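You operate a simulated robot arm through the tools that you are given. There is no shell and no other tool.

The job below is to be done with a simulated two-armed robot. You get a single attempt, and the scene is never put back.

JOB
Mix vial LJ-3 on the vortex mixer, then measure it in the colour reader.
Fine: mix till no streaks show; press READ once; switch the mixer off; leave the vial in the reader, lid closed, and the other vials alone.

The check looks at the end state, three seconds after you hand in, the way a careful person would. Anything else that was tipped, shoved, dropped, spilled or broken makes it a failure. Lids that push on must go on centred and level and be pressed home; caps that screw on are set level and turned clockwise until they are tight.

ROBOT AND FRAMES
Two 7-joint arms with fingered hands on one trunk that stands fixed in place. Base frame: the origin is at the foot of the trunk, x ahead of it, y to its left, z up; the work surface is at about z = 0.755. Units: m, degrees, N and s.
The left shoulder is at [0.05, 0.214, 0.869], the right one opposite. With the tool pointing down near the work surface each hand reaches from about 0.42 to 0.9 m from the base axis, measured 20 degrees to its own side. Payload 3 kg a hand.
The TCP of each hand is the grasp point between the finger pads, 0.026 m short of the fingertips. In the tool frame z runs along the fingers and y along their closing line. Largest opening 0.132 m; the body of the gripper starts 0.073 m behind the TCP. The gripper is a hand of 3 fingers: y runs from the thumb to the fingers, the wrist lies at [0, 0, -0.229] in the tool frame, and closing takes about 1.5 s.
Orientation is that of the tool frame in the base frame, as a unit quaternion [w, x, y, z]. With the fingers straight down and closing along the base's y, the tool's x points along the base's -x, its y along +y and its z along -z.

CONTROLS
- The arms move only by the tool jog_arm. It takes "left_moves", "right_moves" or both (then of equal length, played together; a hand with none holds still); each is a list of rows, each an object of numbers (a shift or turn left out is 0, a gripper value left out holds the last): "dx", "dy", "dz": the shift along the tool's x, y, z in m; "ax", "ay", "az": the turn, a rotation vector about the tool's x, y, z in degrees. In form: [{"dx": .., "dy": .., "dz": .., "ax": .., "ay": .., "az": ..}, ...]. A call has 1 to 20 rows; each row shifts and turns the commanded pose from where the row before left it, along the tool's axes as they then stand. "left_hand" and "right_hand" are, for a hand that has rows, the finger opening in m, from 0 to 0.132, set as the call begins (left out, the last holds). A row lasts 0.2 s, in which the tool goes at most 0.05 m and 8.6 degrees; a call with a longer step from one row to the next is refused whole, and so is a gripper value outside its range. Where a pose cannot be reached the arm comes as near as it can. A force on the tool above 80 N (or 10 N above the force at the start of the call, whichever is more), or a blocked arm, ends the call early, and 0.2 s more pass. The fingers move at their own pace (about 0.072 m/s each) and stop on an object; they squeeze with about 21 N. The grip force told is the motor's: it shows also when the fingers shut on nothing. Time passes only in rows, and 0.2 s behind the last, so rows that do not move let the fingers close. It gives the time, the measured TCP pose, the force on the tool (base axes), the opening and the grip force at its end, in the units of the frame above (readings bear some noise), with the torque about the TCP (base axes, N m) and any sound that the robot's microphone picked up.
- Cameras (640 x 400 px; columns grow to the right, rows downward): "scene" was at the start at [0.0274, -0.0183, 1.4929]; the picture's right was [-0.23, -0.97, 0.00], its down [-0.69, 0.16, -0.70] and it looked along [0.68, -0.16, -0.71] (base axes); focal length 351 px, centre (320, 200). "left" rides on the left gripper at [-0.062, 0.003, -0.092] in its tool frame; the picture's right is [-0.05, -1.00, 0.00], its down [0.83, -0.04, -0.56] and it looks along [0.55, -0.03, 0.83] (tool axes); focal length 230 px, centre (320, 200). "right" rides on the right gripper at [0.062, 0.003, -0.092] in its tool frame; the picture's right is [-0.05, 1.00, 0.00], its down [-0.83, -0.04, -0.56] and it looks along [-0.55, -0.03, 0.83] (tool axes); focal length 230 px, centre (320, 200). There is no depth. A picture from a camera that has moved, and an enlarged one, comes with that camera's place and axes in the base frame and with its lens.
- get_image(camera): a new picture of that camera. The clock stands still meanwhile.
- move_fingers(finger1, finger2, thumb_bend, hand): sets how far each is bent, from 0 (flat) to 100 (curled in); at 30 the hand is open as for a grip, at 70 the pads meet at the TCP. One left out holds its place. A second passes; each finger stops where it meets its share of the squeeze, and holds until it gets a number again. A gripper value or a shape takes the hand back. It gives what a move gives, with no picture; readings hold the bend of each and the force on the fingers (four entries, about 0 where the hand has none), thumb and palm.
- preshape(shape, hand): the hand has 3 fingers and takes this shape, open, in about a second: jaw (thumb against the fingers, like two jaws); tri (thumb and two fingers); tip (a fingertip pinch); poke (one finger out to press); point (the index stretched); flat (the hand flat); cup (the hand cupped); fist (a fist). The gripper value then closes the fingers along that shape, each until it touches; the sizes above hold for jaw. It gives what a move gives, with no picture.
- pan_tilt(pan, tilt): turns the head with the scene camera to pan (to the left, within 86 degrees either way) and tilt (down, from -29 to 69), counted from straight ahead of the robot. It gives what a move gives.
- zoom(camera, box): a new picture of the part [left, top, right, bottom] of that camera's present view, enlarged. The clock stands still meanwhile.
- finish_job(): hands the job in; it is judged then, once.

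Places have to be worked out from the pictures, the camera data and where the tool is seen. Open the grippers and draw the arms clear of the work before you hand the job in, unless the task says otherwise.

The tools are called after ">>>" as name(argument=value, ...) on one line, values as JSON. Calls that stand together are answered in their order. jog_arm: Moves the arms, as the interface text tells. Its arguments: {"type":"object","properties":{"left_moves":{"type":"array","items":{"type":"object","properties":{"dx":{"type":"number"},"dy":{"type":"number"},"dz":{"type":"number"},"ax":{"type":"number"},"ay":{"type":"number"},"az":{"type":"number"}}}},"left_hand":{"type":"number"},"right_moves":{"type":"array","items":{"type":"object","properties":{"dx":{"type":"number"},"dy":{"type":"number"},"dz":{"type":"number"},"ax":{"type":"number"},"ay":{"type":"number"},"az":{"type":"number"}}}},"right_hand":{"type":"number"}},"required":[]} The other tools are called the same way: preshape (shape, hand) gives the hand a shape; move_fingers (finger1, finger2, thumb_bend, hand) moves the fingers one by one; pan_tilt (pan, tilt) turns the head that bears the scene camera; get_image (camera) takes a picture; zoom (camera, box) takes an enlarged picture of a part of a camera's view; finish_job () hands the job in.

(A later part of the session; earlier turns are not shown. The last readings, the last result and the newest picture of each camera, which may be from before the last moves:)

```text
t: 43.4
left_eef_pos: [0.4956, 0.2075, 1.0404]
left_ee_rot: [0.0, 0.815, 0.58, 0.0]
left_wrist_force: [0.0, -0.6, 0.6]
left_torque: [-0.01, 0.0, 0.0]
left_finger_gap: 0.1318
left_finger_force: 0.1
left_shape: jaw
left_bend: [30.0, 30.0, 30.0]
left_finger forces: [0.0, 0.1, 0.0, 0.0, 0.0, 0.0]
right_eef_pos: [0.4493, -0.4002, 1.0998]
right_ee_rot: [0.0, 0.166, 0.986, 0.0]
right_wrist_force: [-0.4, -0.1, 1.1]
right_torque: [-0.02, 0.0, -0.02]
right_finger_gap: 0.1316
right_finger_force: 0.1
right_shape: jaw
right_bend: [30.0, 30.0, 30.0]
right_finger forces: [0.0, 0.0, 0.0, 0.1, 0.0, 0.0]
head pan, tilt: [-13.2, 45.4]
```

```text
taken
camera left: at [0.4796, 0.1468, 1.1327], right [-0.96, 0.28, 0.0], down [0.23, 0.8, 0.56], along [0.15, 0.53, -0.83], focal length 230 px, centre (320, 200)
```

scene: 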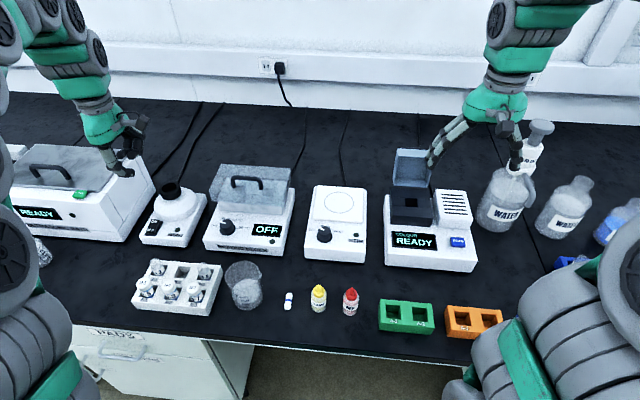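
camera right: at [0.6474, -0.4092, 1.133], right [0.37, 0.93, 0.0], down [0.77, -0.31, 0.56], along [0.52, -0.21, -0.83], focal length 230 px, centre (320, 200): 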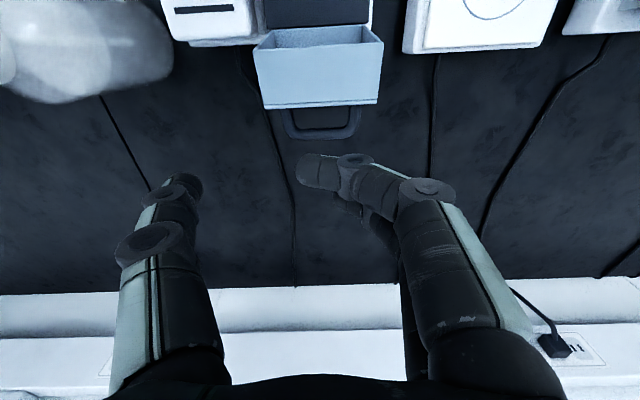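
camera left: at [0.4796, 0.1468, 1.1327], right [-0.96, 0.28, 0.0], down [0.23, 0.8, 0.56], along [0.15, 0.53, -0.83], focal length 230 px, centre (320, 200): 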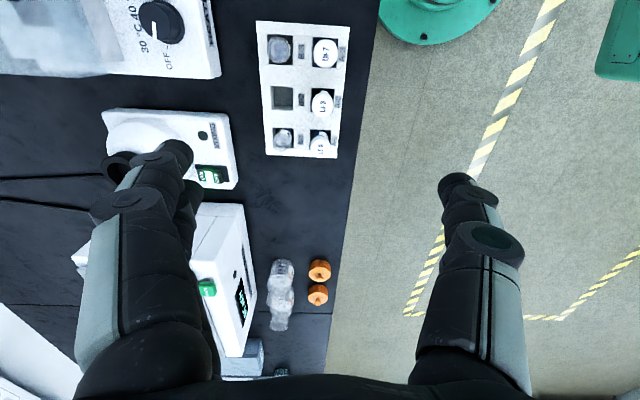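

The jaw is open normally. I narrow to 0.08 and descend to z about 0.90, still above all caps, to check alignment.

>>> jog_arm(left_moves=[{"dz": 0.04}, {"dz": 0.04}, {"dz": 0.04}, {"dz": 0.02}, {}, {}], left_hand=0.08)

>>> zoom(camera="left", box=[210, 80, 430, 220])

>>> zoom(camera="scene", box=[100, 220, 240, 320])

```text
t: 44.8
left_eef_pos: [0.495, 0.2087, 0.9008]
left_ee_rot: [0.0, 0.814, 0.58, -0.001]
left_wrist_force: [-0.3, -0.4, 0.1]
left_torque: [0.02, 0.02, -0.01]
left_finger_gap: 0.0802
left_finger_force: 0.1
left_shape: jaw
left_bend: [71.0, 71.0, 71.0]
left_finger forces: [0.0, 0.1, 0.0, 0.0, 0.0, 0.1]
right_eef_pos: [0.4486, -0.4016, 1.1004]
right_ee_rot: [0.0, 0.166, 0.986, 0.0]
right_wrist_force: [-0.1, -0.1, 0.0]
right_torque: [0.01, 0.03, 0.02]
right_finger_gap: 0.1319
right_finger_force: 0.0
right_shape: jaw
right_bend: [30.0, 30.0, 30.0]
right_finger forces: [0.1, 0.1, 0.1, 0.0, 0.1, 0.1]
head pan, tilt: [-13.2, 45.4]
```

```text
2.86 times, centred on (320, 150) of left
camera zoom: at [0.4793, 0.1486, 0.9934], right [-0.96, 0.28, 0.0], down [0.23, 0.8, 0.56], along [0.15, 0.53, -0.83], focal length 657 px, centre (320, 343)
```

zoom: 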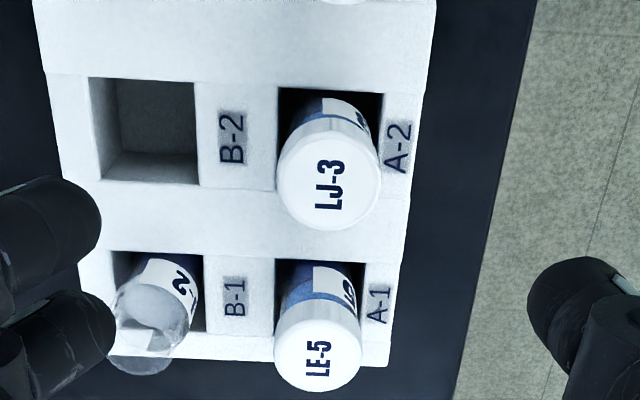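

```text
4.00 times, centred on (170, 270) of scene
camera zoom: at [0.0274, -0.0183, 1.4929], right [-0.23, -0.97, 0.0], down [-0.69, 0.16, -0.7], along [0.68, -0.16, -0.71], focal length 1404 px, centre (920, -80)
```

zoom: 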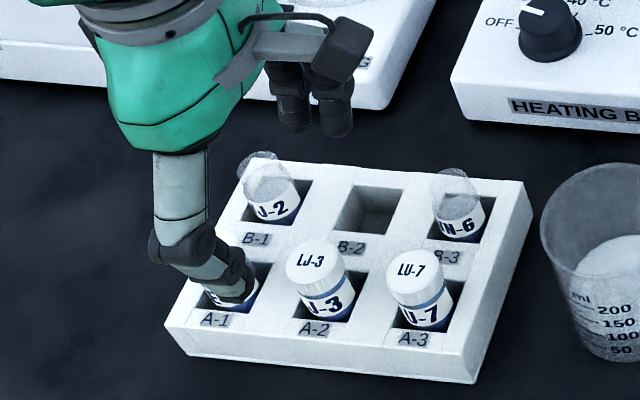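

The cap reads (0.494, 0.2087), under the TCP within 1 mm, and neighbours are clear. I descend to z 0.82 in steps.

>>> jog_arm(left_moves=[{"dz": 0.03}, {"dz": 0.025}, {"dz": 0.015}, {"dz": 0.01}, {}])

>>> get_image(camera="left")

>>> zoom(camera="scene", box=[100, 220, 240, 320])

```text
t: 46.0
left_eef_pos: [0.4973, 0.2083, 0.8214]
left_ee_rot: [0.0, 0.815, 0.579, 0.0]
left_wrist_force: [0.4, 0.2, 0.4]
left_torque: [0.01, 0.0, -0.06]
left_finger_gap: 0.0801
left_finger_force: 0.1
left_shape: jaw
left_bend: [71.0, 71.0, 71.0]
left_finger forces: [0.0, 0.1, 0.1, 0.1, 0.0, 0.0]
right_eef_pos: [0.4478, -0.4012, 1.1001]
right_ee_rot: [0.0, 0.166, 0.986, 0.0]
right_wrist_force: [0.1, -0.1, -0.2]
right_torque: [-0.02, 0.01, 0.01]
right_finger_gap: 0.132
right_finger_force: 0.1
right_shape: jaw
right_bend: [30.0, 30.0, 30.0]
right_finger forces: [0.0, 0.1, 0.0, 0.0, 0.1, 0.0]
head pan, tilt: [-13.2, 45.4]
```

```text
taken
camera left: at [0.4807, 0.1479, 0.9129], right [-0.96, 0.28, 0.0], down [0.23, 0.8, 0.56], along [0.15, 0.53, -0.83], focal length 230 px, centre (320, 200)
```

left: 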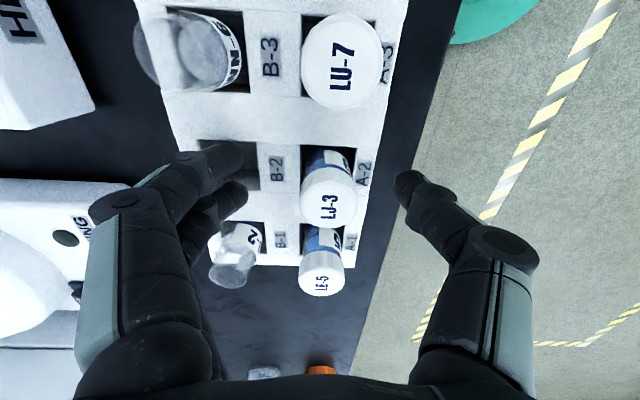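

```text
4.00 times, centred on (170, 270) of scene
camera zoom: at [0.0274, -0.0183, 1.4929], right [-0.23, -0.97, 0.0], down [-0.69, 0.16, -0.7], along [0.68, -0.16, -0.71], focal length 1404 px, centre (920, -80)
```

zoom: 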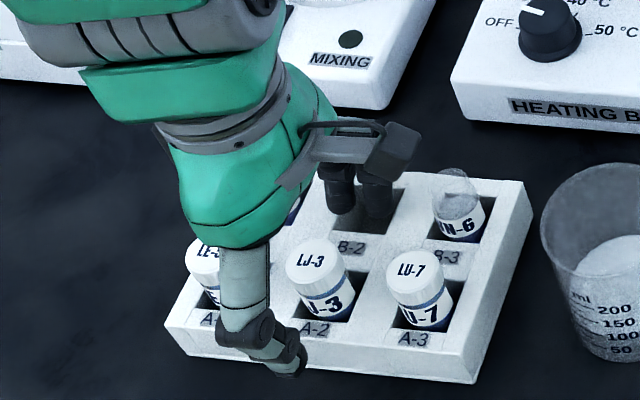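

The fingers straddle LJ-3 with the neighbours clear. I close to grip it.

>>> jog_arm(left_moves=[{}, {}, {}, {}, {}, {}, {}], left_hand=0.02)

>>> get_image(camera="left")

>>> zoom(camera="scene", box=[100, 220, 240, 320])

```text
t: 47.6
left_eef_pos: [0.4972, 0.2089, 0.8203]
left_ee_rot: [-0.001, 0.815, 0.579, 0.0]
left_wrist_force: [-2.8, -0.1, 1.6]
left_torque: [0.01, 0.06, 0.01]
left_finger_gap: 0.0212
left_finger_force: 0.1
left_shape: jaw
left_bend: [73.0, 73.0, 70.0]
left_finger forces: [0.1, 0.1, 0.1, 0.0, 2.3, 0.0]
right_eef_pos: [0.4486, -0.4013, 1.1001]
right_ee_rot: [0.0, 0.166, 0.986, 0.0]
right_wrist_force: [0.2, -0.6, -0.4]
right_torque: [-0.02, 0.02, -0.02]
right_finger_gap: 0.1318
right_finger_force: 0.0
right_shape: jaw
right_bend: [30.0, 30.0, 30.0]
right_finger forces: [0.0, 0.0, 0.1, 0.1, 0.0, 0.0]
head pan, tilt: [-13.2, 45.4]
```

```text
taken
camera left: at [0.4806, 0.1478, 0.9128], right [-0.96, 0.28, 0.0], down [0.23, 0.8, 0.56], along [0.15, 0.53, -0.83], focal length 230 px, centre (320, 200)
```

left: 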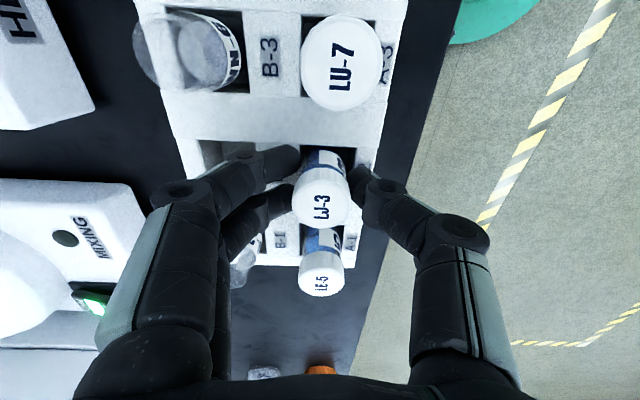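

```text
4.00 times, centred on (170, 270) of scene
camera zoom: at [0.0274, -0.0183, 1.493], right [-0.23, -0.97, 0.0], down [-0.69, 0.16, -0.7], along [0.68, -0.16, -0.71], focal length 1404 px, centre (920, -80)
```

zoom: 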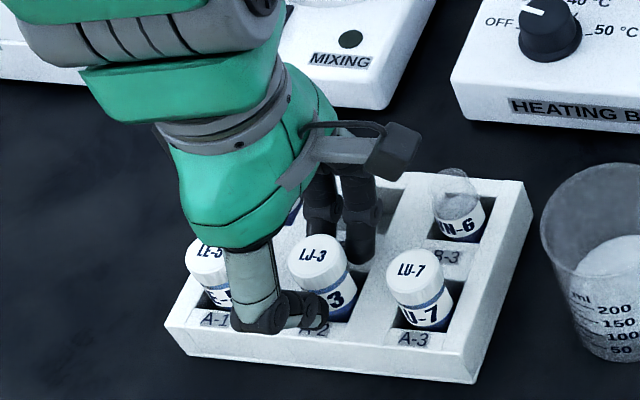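

The fingers only just reached the commanded opening with slight contact; I command full closure so they squeeze.

>>> jog_arm(left_moves=[{}, {}, {}, {}, {}], left_hand=0.0)

>>> get_image(camera="left")

>>> zoom(camera="scene", box=[100, 220, 240, 320])

```text
t: 48.8
left_eef_pos: [0.4968, 0.2088, 0.8204]
left_ee_rot: [0.0, 0.815, 0.58, 0.0]
left_wrist_force: [-1.2, -0.3, 0.0]
left_torque: [-0.01, 0.02, 0.01]
left_finger_gap: 0.0164
left_finger_force: 21.2
left_shape: jaw
left_bend: [72.0, 71.0, 70.0]
left_finger forces: [9.2, 9.4, 0.0, 0.0, 19.0, 0.0]
right_eef_pos: [0.4493, -0.4013, 1.1004]
right_ee_rot: [0.001, 0.166, 0.986, 0.0]
right_wrist_force: [-0.9, 0.4, 0.1]
right_torque: [-0.01, 0.03, 0.0]
right_finger_gap: 0.1322
right_finger_force: 0.0
right_shape: jaw
right_bend: [30.0, 30.0, 30.0]
right_finger forces: [0.0, 0.0, 0.1, 0.0, 0.0, 0.0]
head pan, tilt: [-13.2, 45.4]
```

```text
taken
camera left: at [0.4806, 0.1478, 0.9128], right [-0.96, 0.28, 0.0], down [0.23, 0.8, 0.56], along [0.15, 0.53, -0.83], focal length 230 px, centre (320, 200)
```

left: 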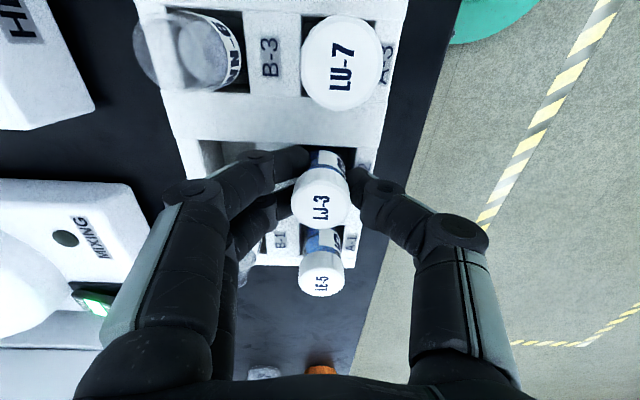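

```text
4.00 times, centred on (170, 270) of scene
camera zoom: at [0.0274, -0.0183, 1.4929], right [-0.23, -0.97, 0.0], down [-0.69, 0.16, -0.7], along [0.68, -0.16, -0.71], focal length 1404 px, centre (920, -80)
```

zoom: 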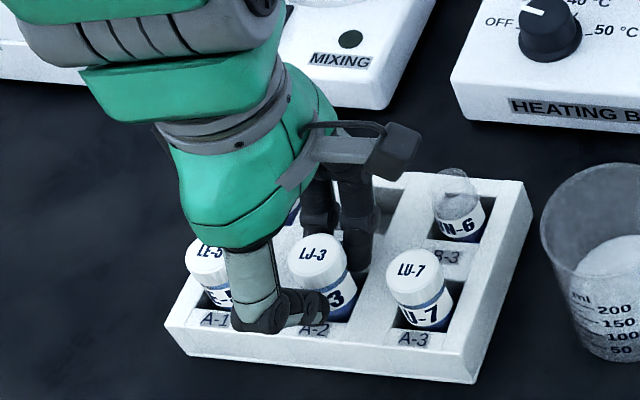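

A balanced 21 N grip. I lift straight up slowly and look.

>>> jog_arm(left_moves=[{"dz": -0.005}, {"dz": -0.008}, {"dz": -0.012}, {"dz": -0.02}, {"dz": -0.03}, {"dz": -0.03}, {}])

>>> get_image(camera="left")

>>> zoom(camera="scene", box=[100, 190, 240, 320])

```text
t: 50.4
left_eef_pos: [0.4967, 0.2087, 0.9242]
left_ee_rot: [0.0, 0.815, 0.58, 0.0]
left_wrist_force: [-0.7, -0.2, 0.1]
left_torque: [-0.03, 0.0, -0.01]
left_finger_gap: 0.0164
left_finger_force: 21.1
left_shape: jaw
left_bend: [72.0, 71.0, 70.0]
left_finger forces: [9.9, 9.9, 0.0, 0.1, 18.8, 0.0]
right_eef_pos: [0.4486, -0.4016, 1.0994]
right_ee_rot: [0.0, 0.166, 0.986, 0.0]
right_wrist_force: [0.2, 0.5, 0.6]
right_torque: [-0.01, 0.0, 0.01]
right_finger_gap: 0.1317
right_finger_force: 0.0
right_shape: jaw
right_bend: [30.0, 30.0, 30.0]
right_finger forces: [0.1, 0.0, 0.0, 0.1, 0.0, 0.0]
head pan, tilt: [-13.2, 45.4]
```

```text
taken
camera left: at [0.4798, 0.1487, 1.0165], right [-0.96, 0.28, 0.0], down [0.23, 0.8, 0.56], along [0.15, 0.53, -0.83], focal length 230 px, centre (320, 200)
```

left: 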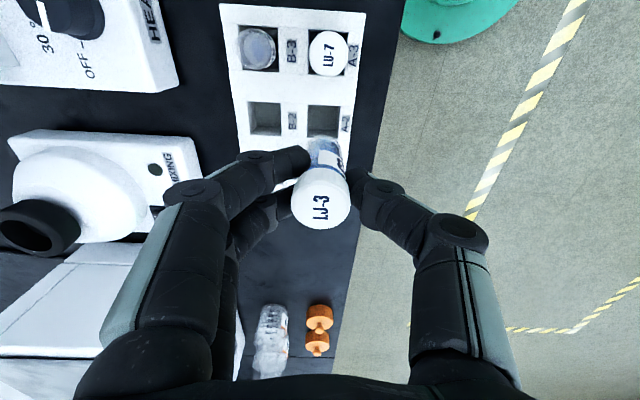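

```text
3.08 times, centred on (170, 255) of scene
camera zoom: at [0.0274, -0.0183, 1.4929], right [-0.23, -0.97, 0.0], down [-0.69, 0.16, -0.7], along [0.68, -0.16, -0.71], focal length 1080 px, centre (782, 31)
```

zoom: 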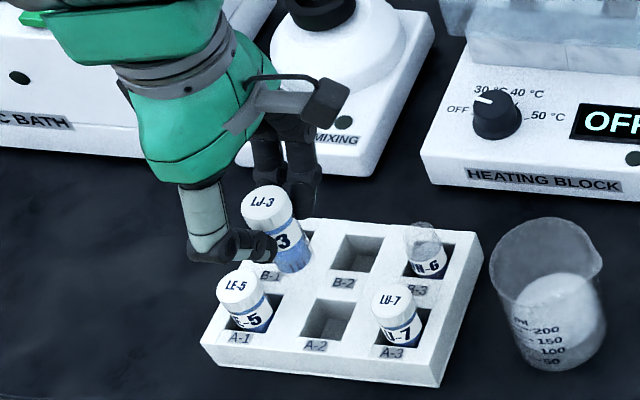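

LJ-3 is held upright, clear of the rack. I zoom to see it, its tilt and its streaks.

>>> zoom(camera="scene", box=[145, 225, 185, 255])

>>> zoom(camera="left", box=[260, 120, 390, 240])

>>> zoom(camera="right", box=[0, 0, 640, 400])

```text
13.33 times, centred on (165, 240) of scene
camera zoom: at [0.0274, -0.0183, 1.4929], right [-0.23, -0.97, 0.0], down [-0.69, 0.16, -0.7], along [0.68, -0.16, -0.71], focal length 4679 px, centre (2387, -333)
```

zoom: 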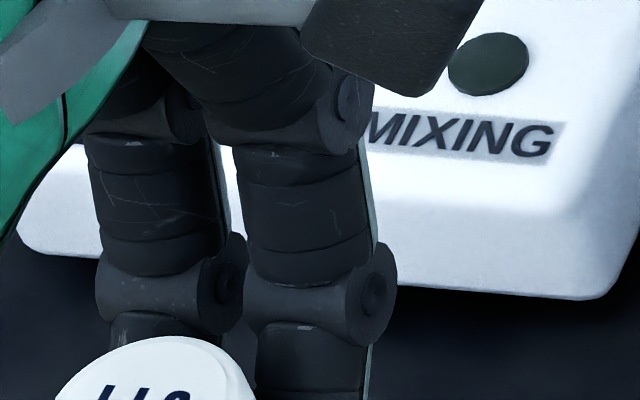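

```text
3.33 times, centred on (325, 180) of left
camera zoom: at [0.4798, 0.1487, 1.0165], right [-0.96, 0.28, 0.0], down [0.23, 0.8, 0.56], along [0.15, 0.53, -0.83], focal length 767 px, centre (303, 267)
```

zoom: 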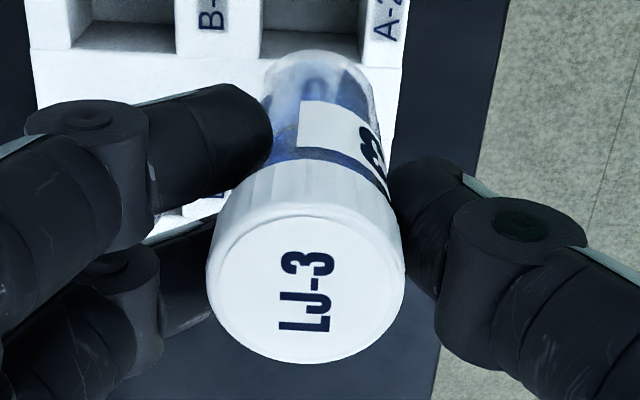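

```text
1.00 times, centred on (320, 200) of right (not enlarged: the box is as wide or as high as the picture)
camera zoom: at [0.3913, -0.3781, 1.1935], right [0.38, 0.93, 0.0], down [0.77, -0.31, 0.55], along [0.51, -0.21, -0.83], focal length 230 px, centre (320, 200)
```

zoom: 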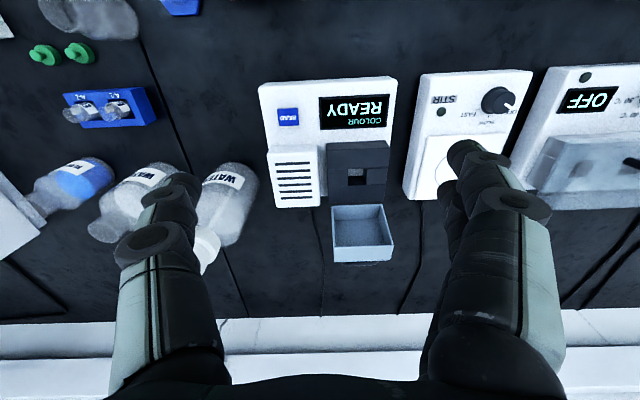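

Blue streaks are visible at the bottom, and the vial is about 60 mm tall. I raise 50 mm and carry it above the mixer cup at (0.760, 0.208).

>>> jog_arm(left_moves=[{"dz": -0.025}, {"dz": -0.025}, {"dx": 0.01226, "dy": 0.03553}, {"dx": 0.01226, "dy": 0.03553}, {"dx": 0.01226, "dy": 0.03553}, {"dx": 0.01226, "dy": 0.03553}, {"dx": 0.01226, "dy": 0.03553}, {"dx": 0.01226, "dy": 0.03553}, {"dx": 0.01226, "dy": 0.03553}, {}])

>>> get_image(camera="left")

>>> zoom(camera="scene", box=[110, 120, 250, 250])

```text
t: 52.6
left_eef_pos: [0.7587, 0.2099, 0.9774]
left_ee_rot: [0.0, 0.815, 0.58, 0.0]
left_wrist_force: [0.3, -0.2, -1.0]
left_torque: [-0.01, -0.04, -0.04]
left_finger_gap: 0.0163
left_finger_force: 20.1
left_shape: jaw
left_bend: [72.0, 72.0, 70.0]
left_finger forces: [11.0, 10.7, 0.1, 0.0, 18.8, 0.0]
right_eef_pos: [0.4493, -0.4016, 1.1007]
right_ee_rot: [0.0, 0.166, 0.986, 0.001]
right_wrist_force: [0.1, -0.2, 0.3]
right_torque: [0.0, 0.01, -0.03]
right_finger_gap: 0.1319
right_finger_force: 0.1
right_shape: jaw
right_bend: [30.0, 30.0, 30.0]
right_finger forces: [0.0, 0.0, 0.0, 0.1, 0.0, 0.0]
head pan, tilt: [-13.2, 45.4]
```

```text
taken
camera left: at [0.7429, 0.1494, 1.0688], right [-0.96, 0.28, 0.0], down [0.23, 0.8, 0.55], along [0.15, 0.53, -0.83], focal length 230 px, centre (320, 200)
```

left: 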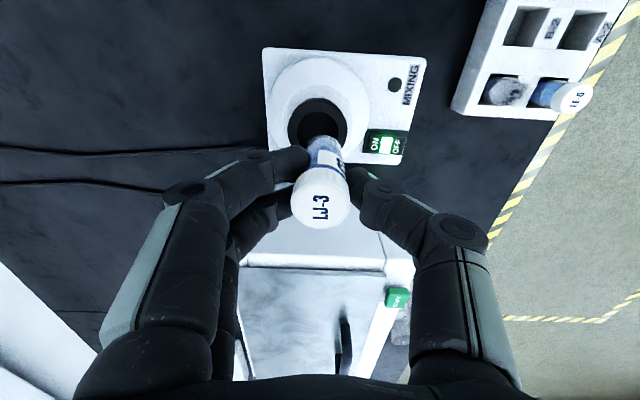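

```text
3.08 times, centred on (180, 185) of scene
camera zoom: at [0.0274, -0.0183, 1.4929], right [-0.23, -0.97, 0.0], down [-0.69, 0.16, -0.7], along [0.68, -0.16, -0.71], focal length 1080 px, centre (751, 246)
```

zoom: 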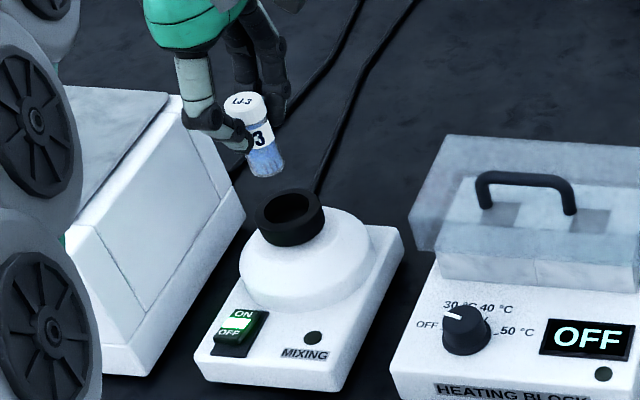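

The vial hangs over the cup. I zoom from both cameras to refine the cup's centre versus the vial.

>>> zoom(camera="left", box=[250, 60, 410, 180])

>>> zoom(camera="scene", box=[150, 140, 220, 210])

```text
3.33 times, centred on (330, 120) of left
camera zoom: at [0.7429, 0.1494, 1.0688], right [-0.96, 0.28, 0.0], down [0.23, 0.8, 0.55], along [0.15, 0.53, -0.83], focal length 767 px, centre (287, 467)
```

zoom: 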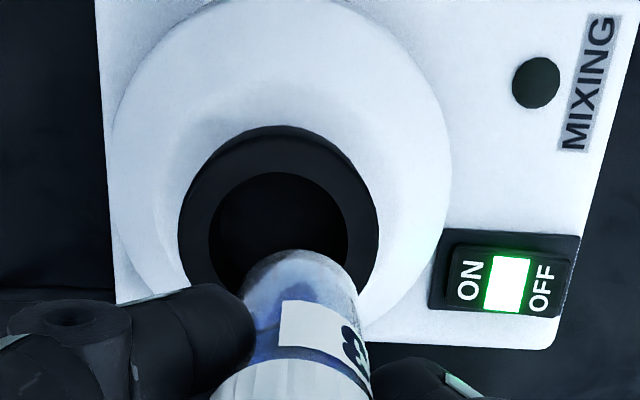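

```text
5.71 times, centred on (185, 175) of scene
camera zoom: at [0.0274, -0.0183, 1.4929], right [-0.23, -0.97, 0.0], down [-0.69, 0.16, -0.7], along [0.68, -0.16, -0.71], focal length 2005 px, centre (1091, 343)
```

zoom: 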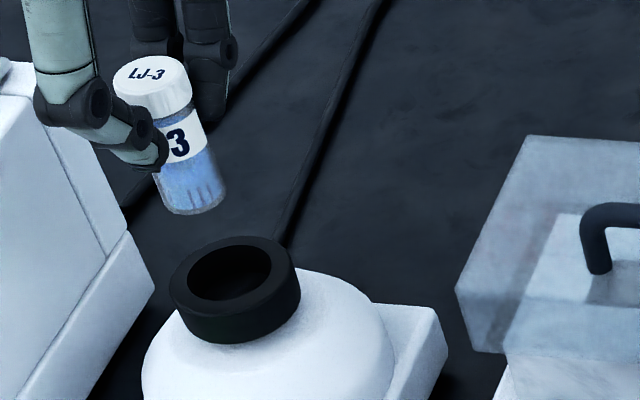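

Vial bottom relative to the cup: I need about 5.5 mm forward and 2 mm right. I correct and lower until the vial bottom just enters the cup.

>>> jog_arm(left_moves=[{"dx": -0.002, "dy": 0.0055}, {"dz": 0.02}, {"dz": 0.02}, {"dz": 0.01}, {}])

>>> zoom(camera="left", box=[250, 60, 410, 240])

>>> zoom(camera="scene", box=[145, 150, 215, 220])

```text
t: 53.8
left_eef_pos: [0.7632, 0.2049, 0.9258]
left_ee_rot: [0.0, 0.815, 0.58, -0.001]
left_wrist_force: [1.3, -0.3, 0.9]
left_torque: [0.03, 0.01, -0.02]
left_finger_gap: 0.0165
left_finger_force: 21.0
left_shape: jaw
left_bend: [72.0, 72.0, 70.0]
left_finger forces: [11.0, 10.9, 0.1, 0.0, 18.9, 0.1]
right_eef_pos: [0.4491, -0.4019, 1.1002]
right_ee_rot: [0.0, 0.166, 0.986, 0.0]
right_wrist_force: [-0.4, -0.1, -1.0]
right_torque: [0.01, -0.03, -0.01]
right_finger_gap: 0.1316
right_finger_force: 0.2
right_shape: jaw
right_bend: [30.0, 30.0, 30.0]
right_finger forces: [0.0, 0.1, 0.0, 0.0, 0.0, 0.0]
head pan, tilt: [-13.2, 45.4]
```

```text
2.22 times, centred on (330, 150) of left
camera zoom: at [0.7479, 0.146, 1.0182], right [-0.96, 0.28, 0.0], down [0.23, 0.8, 0.56], along [0.15, 0.53, -0.83], focal length 511 px, centre (298, 311)
```

zoom: 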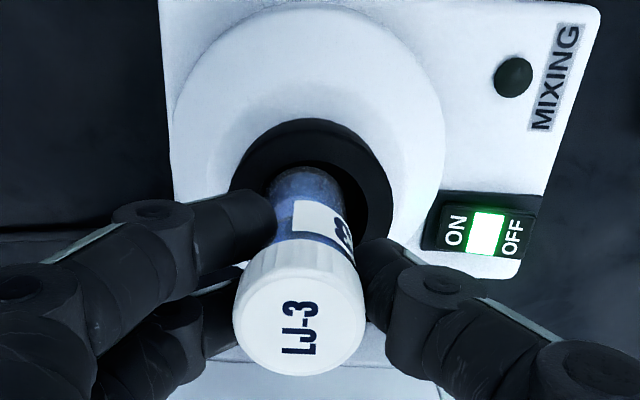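

```text
5.71 times, centred on (180, 185) of scene
camera zoom: at [0.0274, -0.0183, 1.4929], right [-0.23, -0.97, 0.0], down [-0.69, 0.16, -0.7], along [0.68, -0.16, -0.71], focal length 2005 px, centre (1120, 286)
```

zoom: 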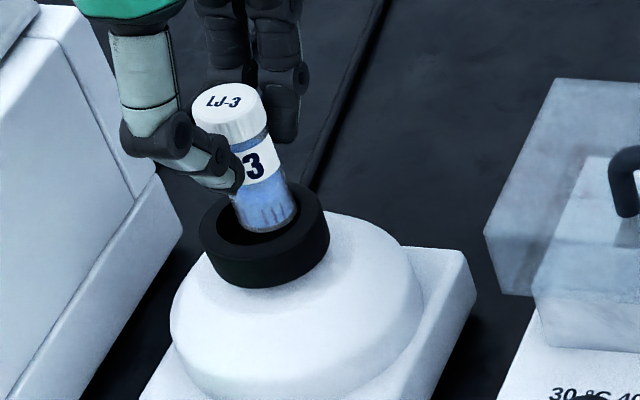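

The vial bottom is centred at the rim of the cup. I lower in small steps watching the force.

>>> jog_arm(left_moves=[{"dz": 0.004}, {"dz": 0.004}, {"dz": 0.004}, {"dz": 0.002}])

>>> zoom(camera="scene", box=[145, 150, 215, 220])

```text
t: 54.8
left_eef_pos: [0.7639, 0.2074, 0.9135]
left_ee_rot: [0.001, 0.814, 0.58, 0.003]
left_wrist_force: [6.4, 17.2, 57.9]
left_torque: [0.27, -0.01, 0.01]
left_finger_gap: 0.0229
left_finger_force: 20.7
left_shape: jaw
left_bend: [74.0, 74.0, 74.0]
left_finger forces: [16.4, 22.9, 0.0, 0.0, 31.7, 0.0]
right_eef_pos: [0.449, -0.401, 1.1009]
right_ee_rot: [0.0, 0.165, 0.986, 0.001]
right_wrist_force: [-0.1, 0.6, 0.1]
right_torque: [-0.01, -0.01, -0.03]
right_finger_gap: 0.1322
right_finger_force: 0.2
right_shape: jaw
right_bend: [30.0, 30.0, 30.0]
right_finger forces: [0.1, 0.1, 0.0, 0.1, 0.0, 0.1]
head pan, tilt: [-13.2, 45.4]
```

```text
5.71 times, centred on (180, 185) of scene
camera zoom: at [0.0267, -0.0182, 1.493], right [-0.23, -0.97, 0.0], down [-0.69, 0.16, -0.7], along [0.68, -0.16, -0.71], focal length 2005 px, centre (1120, 286)
```

zoom: 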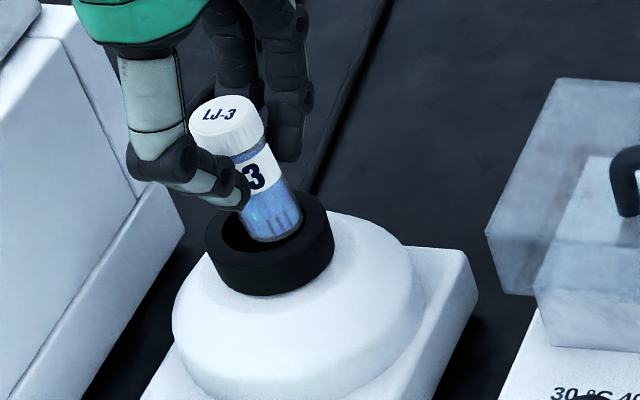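

The vial hit something with 58 N, too hard. I back off 4 mm and look at the lamp and the contact.

>>> jog_arm(left_moves=[{"dz": -0.004}, {}])

>>> zoom(camera="scene", box=[130, 150, 220, 250])

>>> zoom(camera="left", box=[250, 60, 410, 240])

```text
t: 55.4
left_eef_pos: [0.7637, 0.2049, 0.9161]
left_ee_rot: [0.0, 0.815, 0.58, 0.0]
left_wrist_force: [4.9, 15.0, 46.1]
left_torque: [0.3, -0.04, -0.01]
left_finger_gap: 0.023
left_finger_force: 21.4
left_shape: jaw
left_bend: [74.0, 74.0, 73.0]
left_finger forces: [14.3, 22.7, 0.0, 0.1, 29.5, 0.0]
right_eef_pos: [0.4491, -0.4003, 1.101]
right_ee_rot: [0.001, 0.165, 0.986, 0.0]
right_wrist_force: [-0.6, 0.1, 0.0]
right_torque: [0.01, 0.01, 0.01]
right_finger_gap: 0.1318
right_finger_force: 0.0
right_shape: jaw
right_bend: [30.0, 30.0, 30.0]
right_finger forces: [0.0, 0.1, 0.1, 0.0, 0.0, 0.1]
head pan, tilt: [-13.2, 45.4]
```

```text
4.00 times, centred on (175, 200) of scene
camera zoom: at [0.0268, -0.0183, 1.493], right [-0.23, -0.97, 0.0], down [-0.69, 0.16, -0.7], along [0.68, -0.16, -0.71], focal length 1404 px, centre (900, 200)
```

zoom: 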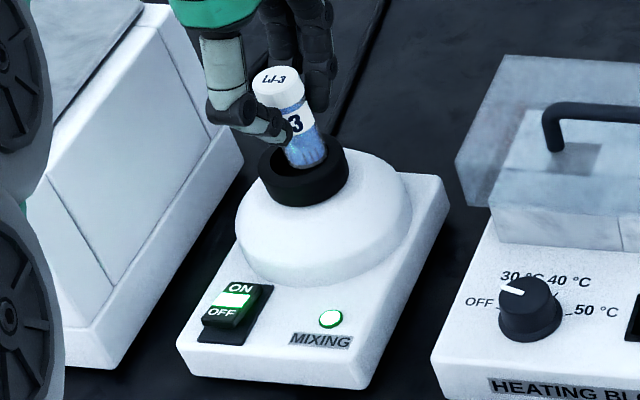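

```text
2.22 times, centred on (330, 150) of left
camera zoom: at [0.7468, 0.1451, 1.0082], right [-0.96, 0.28, 0.0], down [0.23, 0.8, 0.56], along [0.15, 0.53, -0.83], focal length 511 px, centre (298, 311)
```

zoom: 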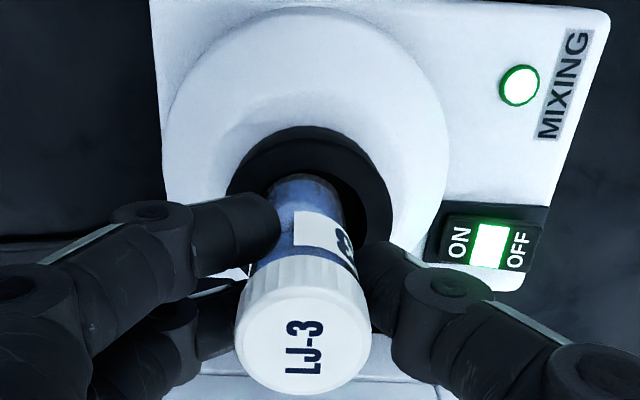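

The MIXING lamp is lit, so it works. The force is more than needed, so I ease up and slightly left while keeping contact.

>>> jog_arm(left_moves=[{"dz": -0.003, "dx": 0.001}, {"dz": -0.002, "dx": 0.001}, {}])

>>> zoom(camera="scene", box=[130, 150, 220, 250])

```text
t: 56.2
left_eef_pos: [0.764, 0.2081, 0.9183]
left_ee_rot: [0.001, 0.815, 0.579, -0.002]
left_wrist_force: [0.8, 3.2, 10.0]
left_torque: [0.06, -0.01, 0.0]
left_finger_gap: 0.0195
left_finger_force: 21.1
left_shape: jaw
left_bend: [73.0, 73.0, 71.0]
left_finger forces: [12.4, 13.9, 0.0, 0.0, 21.8, 0.0]
right_eef_pos: [0.4486, -0.4015, 1.1001]
right_ee_rot: [0.0, 0.166, 0.986, 0.0]
right_wrist_force: [0.2, -0.2, -1.0]
right_torque: [0.0, -0.01, 0.0]
right_finger_gap: 0.1321
right_finger_force: 0.1
right_shape: jaw
right_bend: [30.0, 30.0, 30.0]
right_finger forces: [0.1, 0.0, 0.1, 0.0, 0.1, 0.0]
head pan, tilt: [-13.2, 45.4]
```

```text
4.00 times, centred on (175, 200) of scene
camera zoom: at [0.0273, -0.0183, 1.493], right [-0.23, -0.97, 0.0], down [-0.69, 0.16, -0.7], along [0.68, -0.16, -0.71], focal length 1404 px, centre (900, 200)
```

zoom: 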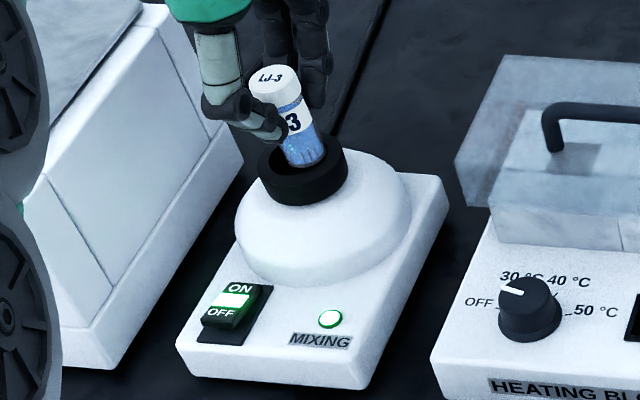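

The contact force is now 10 N and the lamp stays lit. I hold for 4 s to mix.

>>> jog_arm(left_moves=[{}, {}, {}, {}, {}, {}, {}, {}, {}, {}, {}, {}, {}, {}, {}, {}, {}, {}, {}, {}])

>>> zoom(camera="scene", box=[150, 155, 210, 205])

>>> zoom(camera="left", box=[270, 120, 370, 200])

```text
t: 60.4
left_eef_pos: [0.7643, 0.2082, 0.9207]
left_ee_rot: [0.001, 0.815, 0.58, 0.0]
left_wrist_force: [0.4, 0.4, 3.3]
left_torque: [-0.01, 0.0, 0.02]
left_finger_gap: 0.0182
left_finger_force: 21.3
left_shape: jaw
left_bend: [72.0, 72.0, 71.0]
left_finger forces: [12.5, 12.7, 0.0, 0.0, 20.5, 0.0]
right_eef_pos: [0.4482, -0.4012, 1.1011]
right_ee_rot: [0.0, 0.166, 0.986, 0.0]
right_wrist_force: [-0.3, 0.7, -0.2]
right_torque: [-0.02, -0.01, 0.0]
right_finger_gap: 0.132
right_finger_force: 0.1
right_shape: jaw
right_bend: [30.0, 30.0, 30.0]
right_finger forces: [0.0, 0.0, 0.0, 0.1, 0.0, 0.0]
head pan, tilt: [-13.2, 45.4]
```

```text
8.00 times, centred on (180, 180) of scene
camera zoom: at [0.0274, -0.0183, 1.493], right [-0.23, -0.97, 0.0], down [-0.69, 0.16, -0.7], along [0.68, -0.16, -0.71], focal length 2808 px, centre (1440, 360)
```

zoom: 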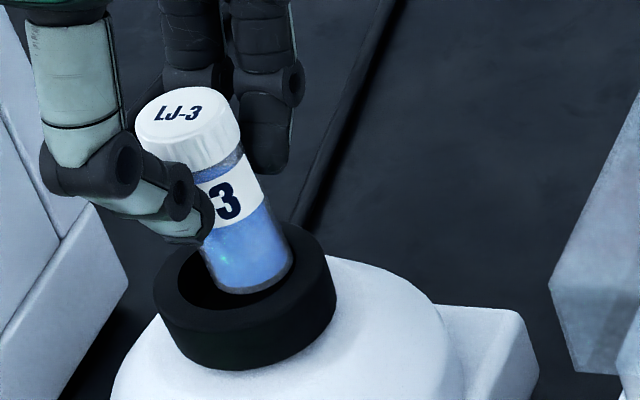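

```text
5.00 times, centred on (320, 160) of left
camera zoom: at [0.748, 0.1474, 1.0127], right [-0.96, 0.28, 0.0], down [0.23, 0.8, 0.56], along [0.15, 0.53, -0.83], focal length 1150 px, centre (320, 400)
```

zoom: 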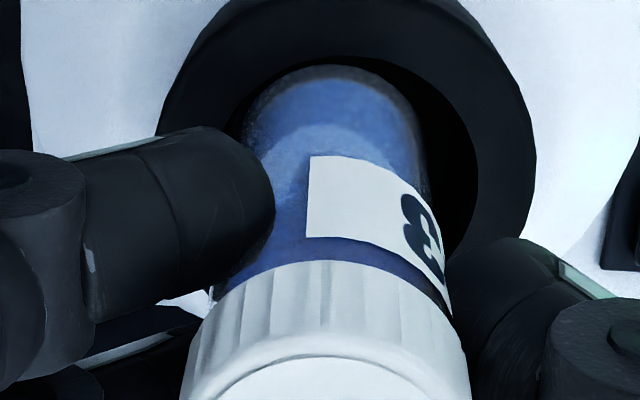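

The content now looks uniformly blue without streaks. For certainty I press 1 mm more and mix 2 more seconds, then check again including the lamp.

>>> jog_arm(left_moves=[{"dz": 0.0015}, {}, {}, {}, {}, {}, {}, {}, {}, {}])

>>> zoom(camera="scene", box=[130, 150, 220, 250])

>>> zoom(camera="scene", box=[165, 160, 195, 195])

```text
t: 62.6
left_eef_pos: [0.7653, 0.2074, 0.919]
left_ee_rot: [0.001, 0.815, 0.58, 0.001]
left_wrist_force: [-0.1, 2.6, 10.0]
left_torque: [0.04, 0.02, -0.03]
left_finger_gap: 0.0183
left_finger_force: 21.5
left_shape: jaw
left_bend: [72.0, 72.0, 71.0]
left_finger forces: [12.6, 13.4, 0.0, 0.0, 22.1, 0.1]
right_eef_pos: [0.4481, -0.403, 1.0994]
right_ee_rot: [0.0, 0.166, 0.986, 0.0]
right_wrist_force: [0.0, 0.2, -0.3]
right_torque: [-0.03, -0.03, 0.02]
right_finger_gap: 0.1319
right_finger_force: 0.0
right_shape: jaw
right_bend: [30.0, 30.0, 30.0]
right_finger forces: [0.0, 0.0, 0.1, 0.1, 0.0, 0.0]
head pan, tilt: [-13.2, 45.4]
```

```text
4.00 times, centred on (175, 200) of scene
camera zoom: at [0.0273, -0.0183, 1.493], right [-0.23, -0.97, 0.0], down [-0.69, 0.16, -0.7], along [0.68, -0.16, -0.71], focal length 1404 px, centre (900, 200)
```

zoom: 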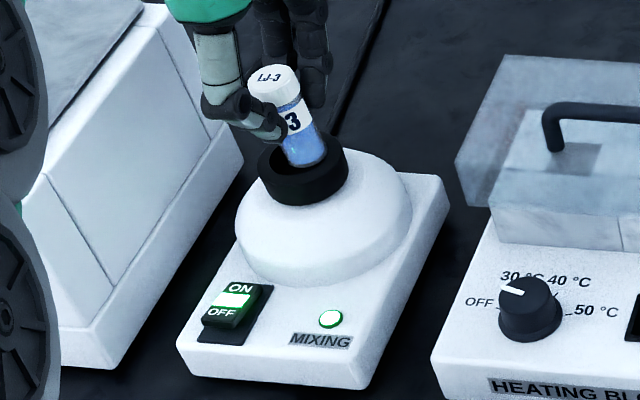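

```text
11.43 times, centred on (180, 178) of scene
camera zoom: at [0.0273, -0.0183, 1.493], right [-0.23, -0.97, 0.0], down [-0.69, 0.16, -0.7], along [0.68, -0.16, -0.71], focal length 4011 px, centre (1920, 457)
```

zoom: 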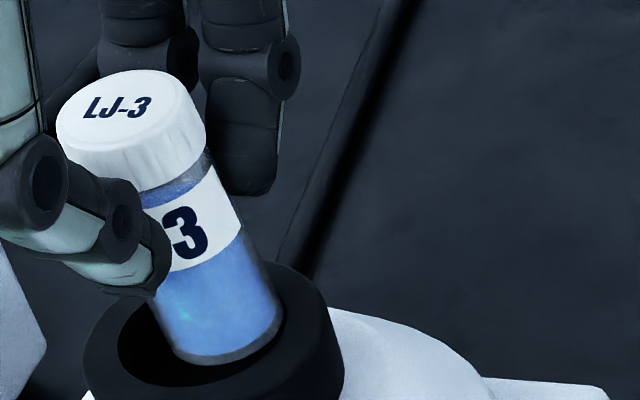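

Uniform blue, no streaks, lamp lit. The vial slid about 6 mm up in the fingers but is still vertical. I lift it out and carry it back above slot A-2.

>>> jog_arm(left_moves=[{"dz": -0.01}, {"dz": -0.02}, {"dz": -0.03}, {"dx": -0.01226, "dy": -0.03631}, {"dx": -0.01226, "dy": -0.03631}, {"dx": -0.01226, "dy": -0.03631}, {"dx": -0.01226, "dy": -0.03631}, {"dx": -0.01226, "dy": -0.03631}, {"dx": -0.01226, "dy": -0.03631}, {"dx": -0.01226, "dy": -0.03631}, {"dz": 0.03}, {"dz": 0.03}, {}])

>>> zoom(camera="left", box=[240, 60, 400, 240])

>>> zoom(camera="scene", box=[110, 210, 230, 310])

>>> zoom(camera="scene", box=[130, 150, 220, 250])

```text
t: 65.4
left_eef_pos: [0.4953, 0.2103, 0.9189]
left_ee_rot: [0.0, 0.815, 0.58, 0.0]
left_wrist_force: [-0.2, -0.1, -0.9]
left_torque: [0.0, -0.02, -0.02]
left_finger_gap: 0.0177
left_finger_force: 21.4
left_shape: jaw
left_bend: [72.0, 72.0, 71.0]
left_finger forces: [12.2, 11.9, 0.1, 0.0, 19.6, 0.0]
right_eef_pos: [0.4495, -0.4016, 1.1006]
right_ee_rot: [0.0, 0.166, 0.986, 0.0]
right_wrist_force: [0.0, -0.8, 0.0]
right_torque: [0.04, -0.02, 0.03]
right_finger_gap: 0.1322
right_finger_force: 0.0
right_shape: jaw
right_bend: [30.0, 30.0, 30.0]
right_finger forces: [0.0, 0.0, 0.0, 0.1, 0.1, 0.0]
head pan, tilt: [-13.2, 45.4]
```

```text
2.22 times, centred on (320, 150) of left
camera zoom: at [0.4787, 0.1489, 1.0111], right [-0.96, 0.28, 0.0], down [0.23, 0.8, 0.56], along [0.15, 0.53, -0.83], focal length 511 px, centre (320, 311)
```

zoom: 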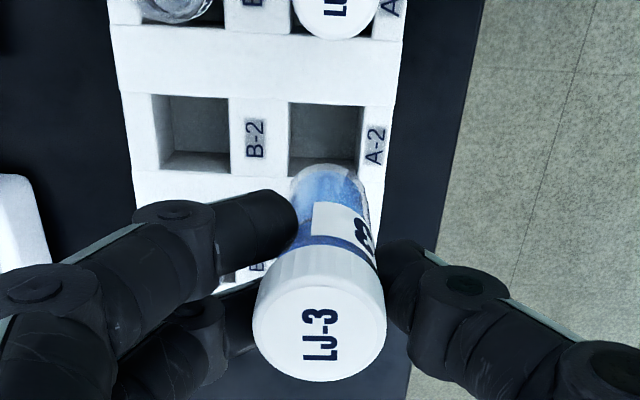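

```text
4.00 times, centred on (170, 260) of scene
camera zoom: at [0.0274, -0.0183, 1.4929], right [-0.23, -0.97, 0.0], down [-0.69, 0.16, -0.7], along [0.68, -0.16, -0.71], focal length 1404 px, centre (920, -40)
```

zoom: 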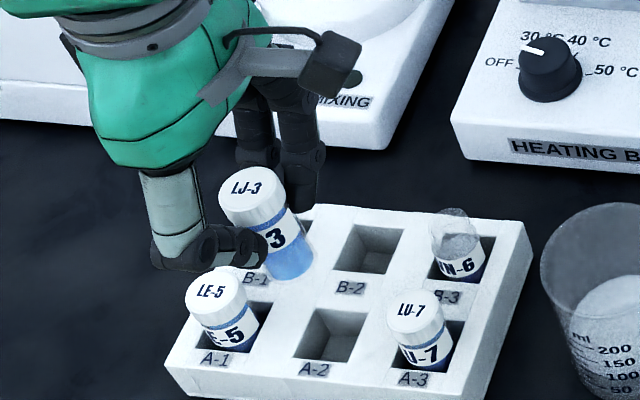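

```text
4.00 times, centred on (175, 200) of scene
camera zoom: at [0.0274, -0.0183, 1.4929], right [-0.23, -0.97, 0.0], down [-0.69, 0.16, -0.7], along [0.68, -0.16, -0.71], focal length 1404 px, centre (900, 200)
```

zoom: 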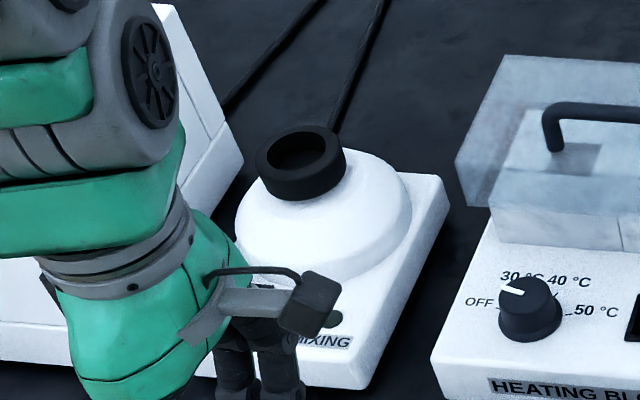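

The vial sits relative to A-2 just as it did when lifted out. I lower to just above the slot and check once more.

>>> jog_arm(left_moves=[{"dz": 0.025}, {"dz": 0.025}, {"dz": 0.015}, {}])

>>> zoom(camera="left", box=[240, 60, 400, 240])

>>> zoom(camera="scene", box=[130, 240, 220, 310])

```text
t: 66.4
left_eef_pos: [0.4963, 0.2088, 0.8529]
left_ee_rot: [0.0, 0.815, 0.58, 0.0]
left_wrist_force: [0.4, 0.5, -1.1]
left_torque: [-0.02, -0.01, -0.01]
left_finger_gap: 0.0178
left_finger_force: 20.6
left_shape: jaw
left_bend: [72.0, 72.0, 71.0]
left_finger forces: [12.2, 11.6, 0.0, 0.1, 19.4, 0.0]
right_eef_pos: [0.4486, -0.4018, 1.1014]
right_ee_rot: [0.0, 0.166, 0.986, -0.001]
right_wrist_force: [-0.4, -0.2, 0.4]
right_torque: [0.01, 0.0, 0.0]
right_finger_gap: 0.132
right_finger_force: 0.1
right_shape: jaw
right_bend: [30.0, 30.0, 30.0]
right_finger forces: [0.0, 0.0, 0.0, 0.0, 0.0, 0.1]
head pan, tilt: [-13.2, 45.4]
```

```text
2.22 times, centred on (320, 150) of left
camera zoom: at [0.4796, 0.1488, 0.9461], right [-0.96, 0.28, 0.0], down [0.23, 0.8, 0.56], along [0.15, 0.53, -0.83], focal length 511 px, centre (320, 311)
```

zoom: 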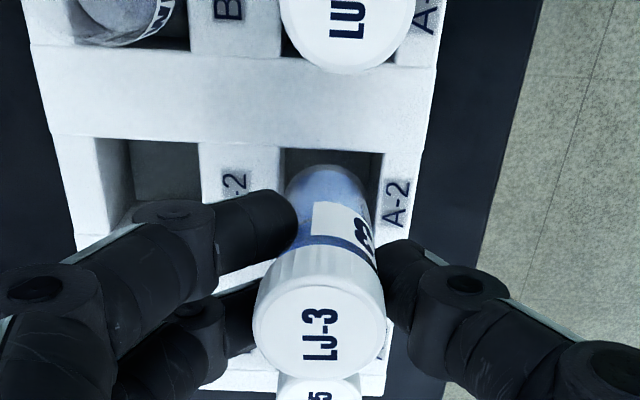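

```text
5.71 times, centred on (175, 275) of scene
camera zoom: at [0.0274, -0.0183, 1.4929], right [-0.23, -0.97, 0.0], down [-0.69, 0.16, -0.7], along [0.68, -0.16, -0.71], focal length 2005 px, centre (1149, -229)
```

zoom: 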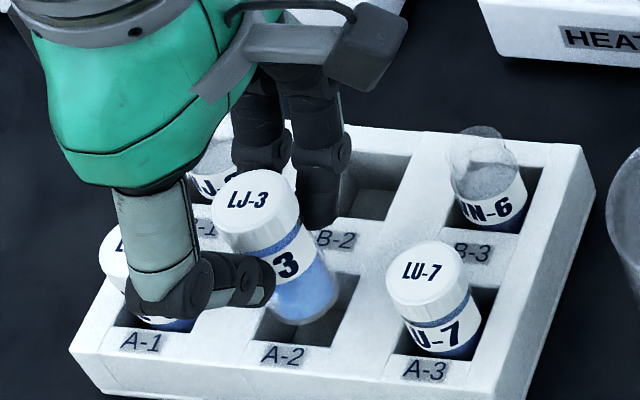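

It is centred over the slot. I lower into the slot, stopping just above the bottom.

>>> jog_arm(left_moves=[{"dz": 0.01}, {"dz": 0.01}, {"dz": 0.008}, {"dz": 0.006}, {}])

>>> zoom(camera="left", box=[240, 60, 400, 240])

>>> zoom(camera="scene", box=[130, 240, 220, 310])

```text
t: 67.6
left_eef_pos: [0.4958, 0.2099, 0.8199]
left_ee_rot: [0.0, 0.815, 0.58, 0.0]
left_wrist_force: [-0.5, -0.1, -0.7]
left_torque: [0.03, -0.01, -0.02]
left_finger_gap: 0.0177
left_finger_force: 20.7
left_shape: jaw
left_bend: [72.0, 72.0, 71.0]
left_finger forces: [12.2, 11.7, 0.1, 0.0, 19.4, 0.1]
right_eef_pos: [0.4486, -0.4009, 1.0998]
right_ee_rot: [0.0, 0.165, 0.986, 0.001]
right_wrist_force: [0.1, 0.0, 0.5]
right_torque: [0.0, 0.02, 0.02]
right_finger_gap: 0.1322
right_finger_force: 0.2
right_shape: jaw
right_bend: [30.0, 30.0, 30.0]
right_finger forces: [0.1, 0.2, 0.0, 0.0, 0.0, 0.0]
head pan, tilt: [-13.2, 45.4]
```

```text
2.22 times, centred on (320, 150) of left
camera zoom: at [0.4794, 0.1491, 0.9123], right [-0.96, 0.28, 0.0], down [0.23, 0.8, 0.56], along [0.15, 0.53, -0.83], focal length 511 px, centre (320, 311)
```

zoom: 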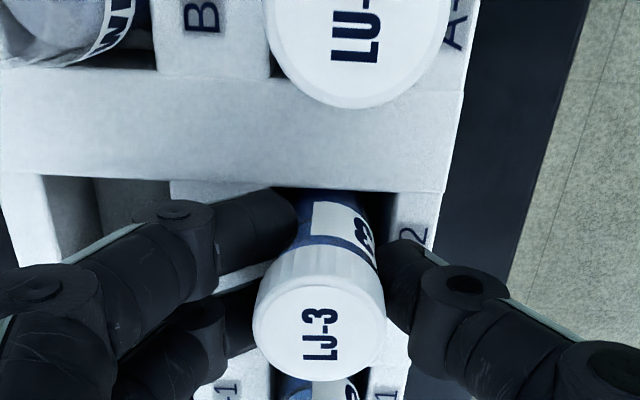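

```text
5.71 times, centred on (175, 275) of scene
camera zoom: at [0.0274, -0.0183, 1.4929], right [-0.23, -0.97, 0.0], down [-0.69, 0.16, -0.7], along [0.68, -0.16, -0.71], focal length 2005 px, centre (1149, -229)
```

zoom: 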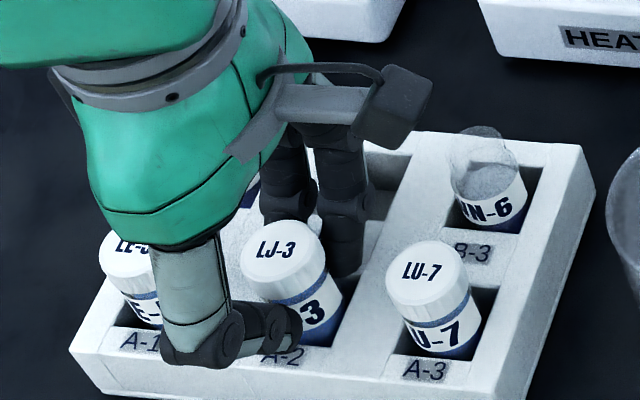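

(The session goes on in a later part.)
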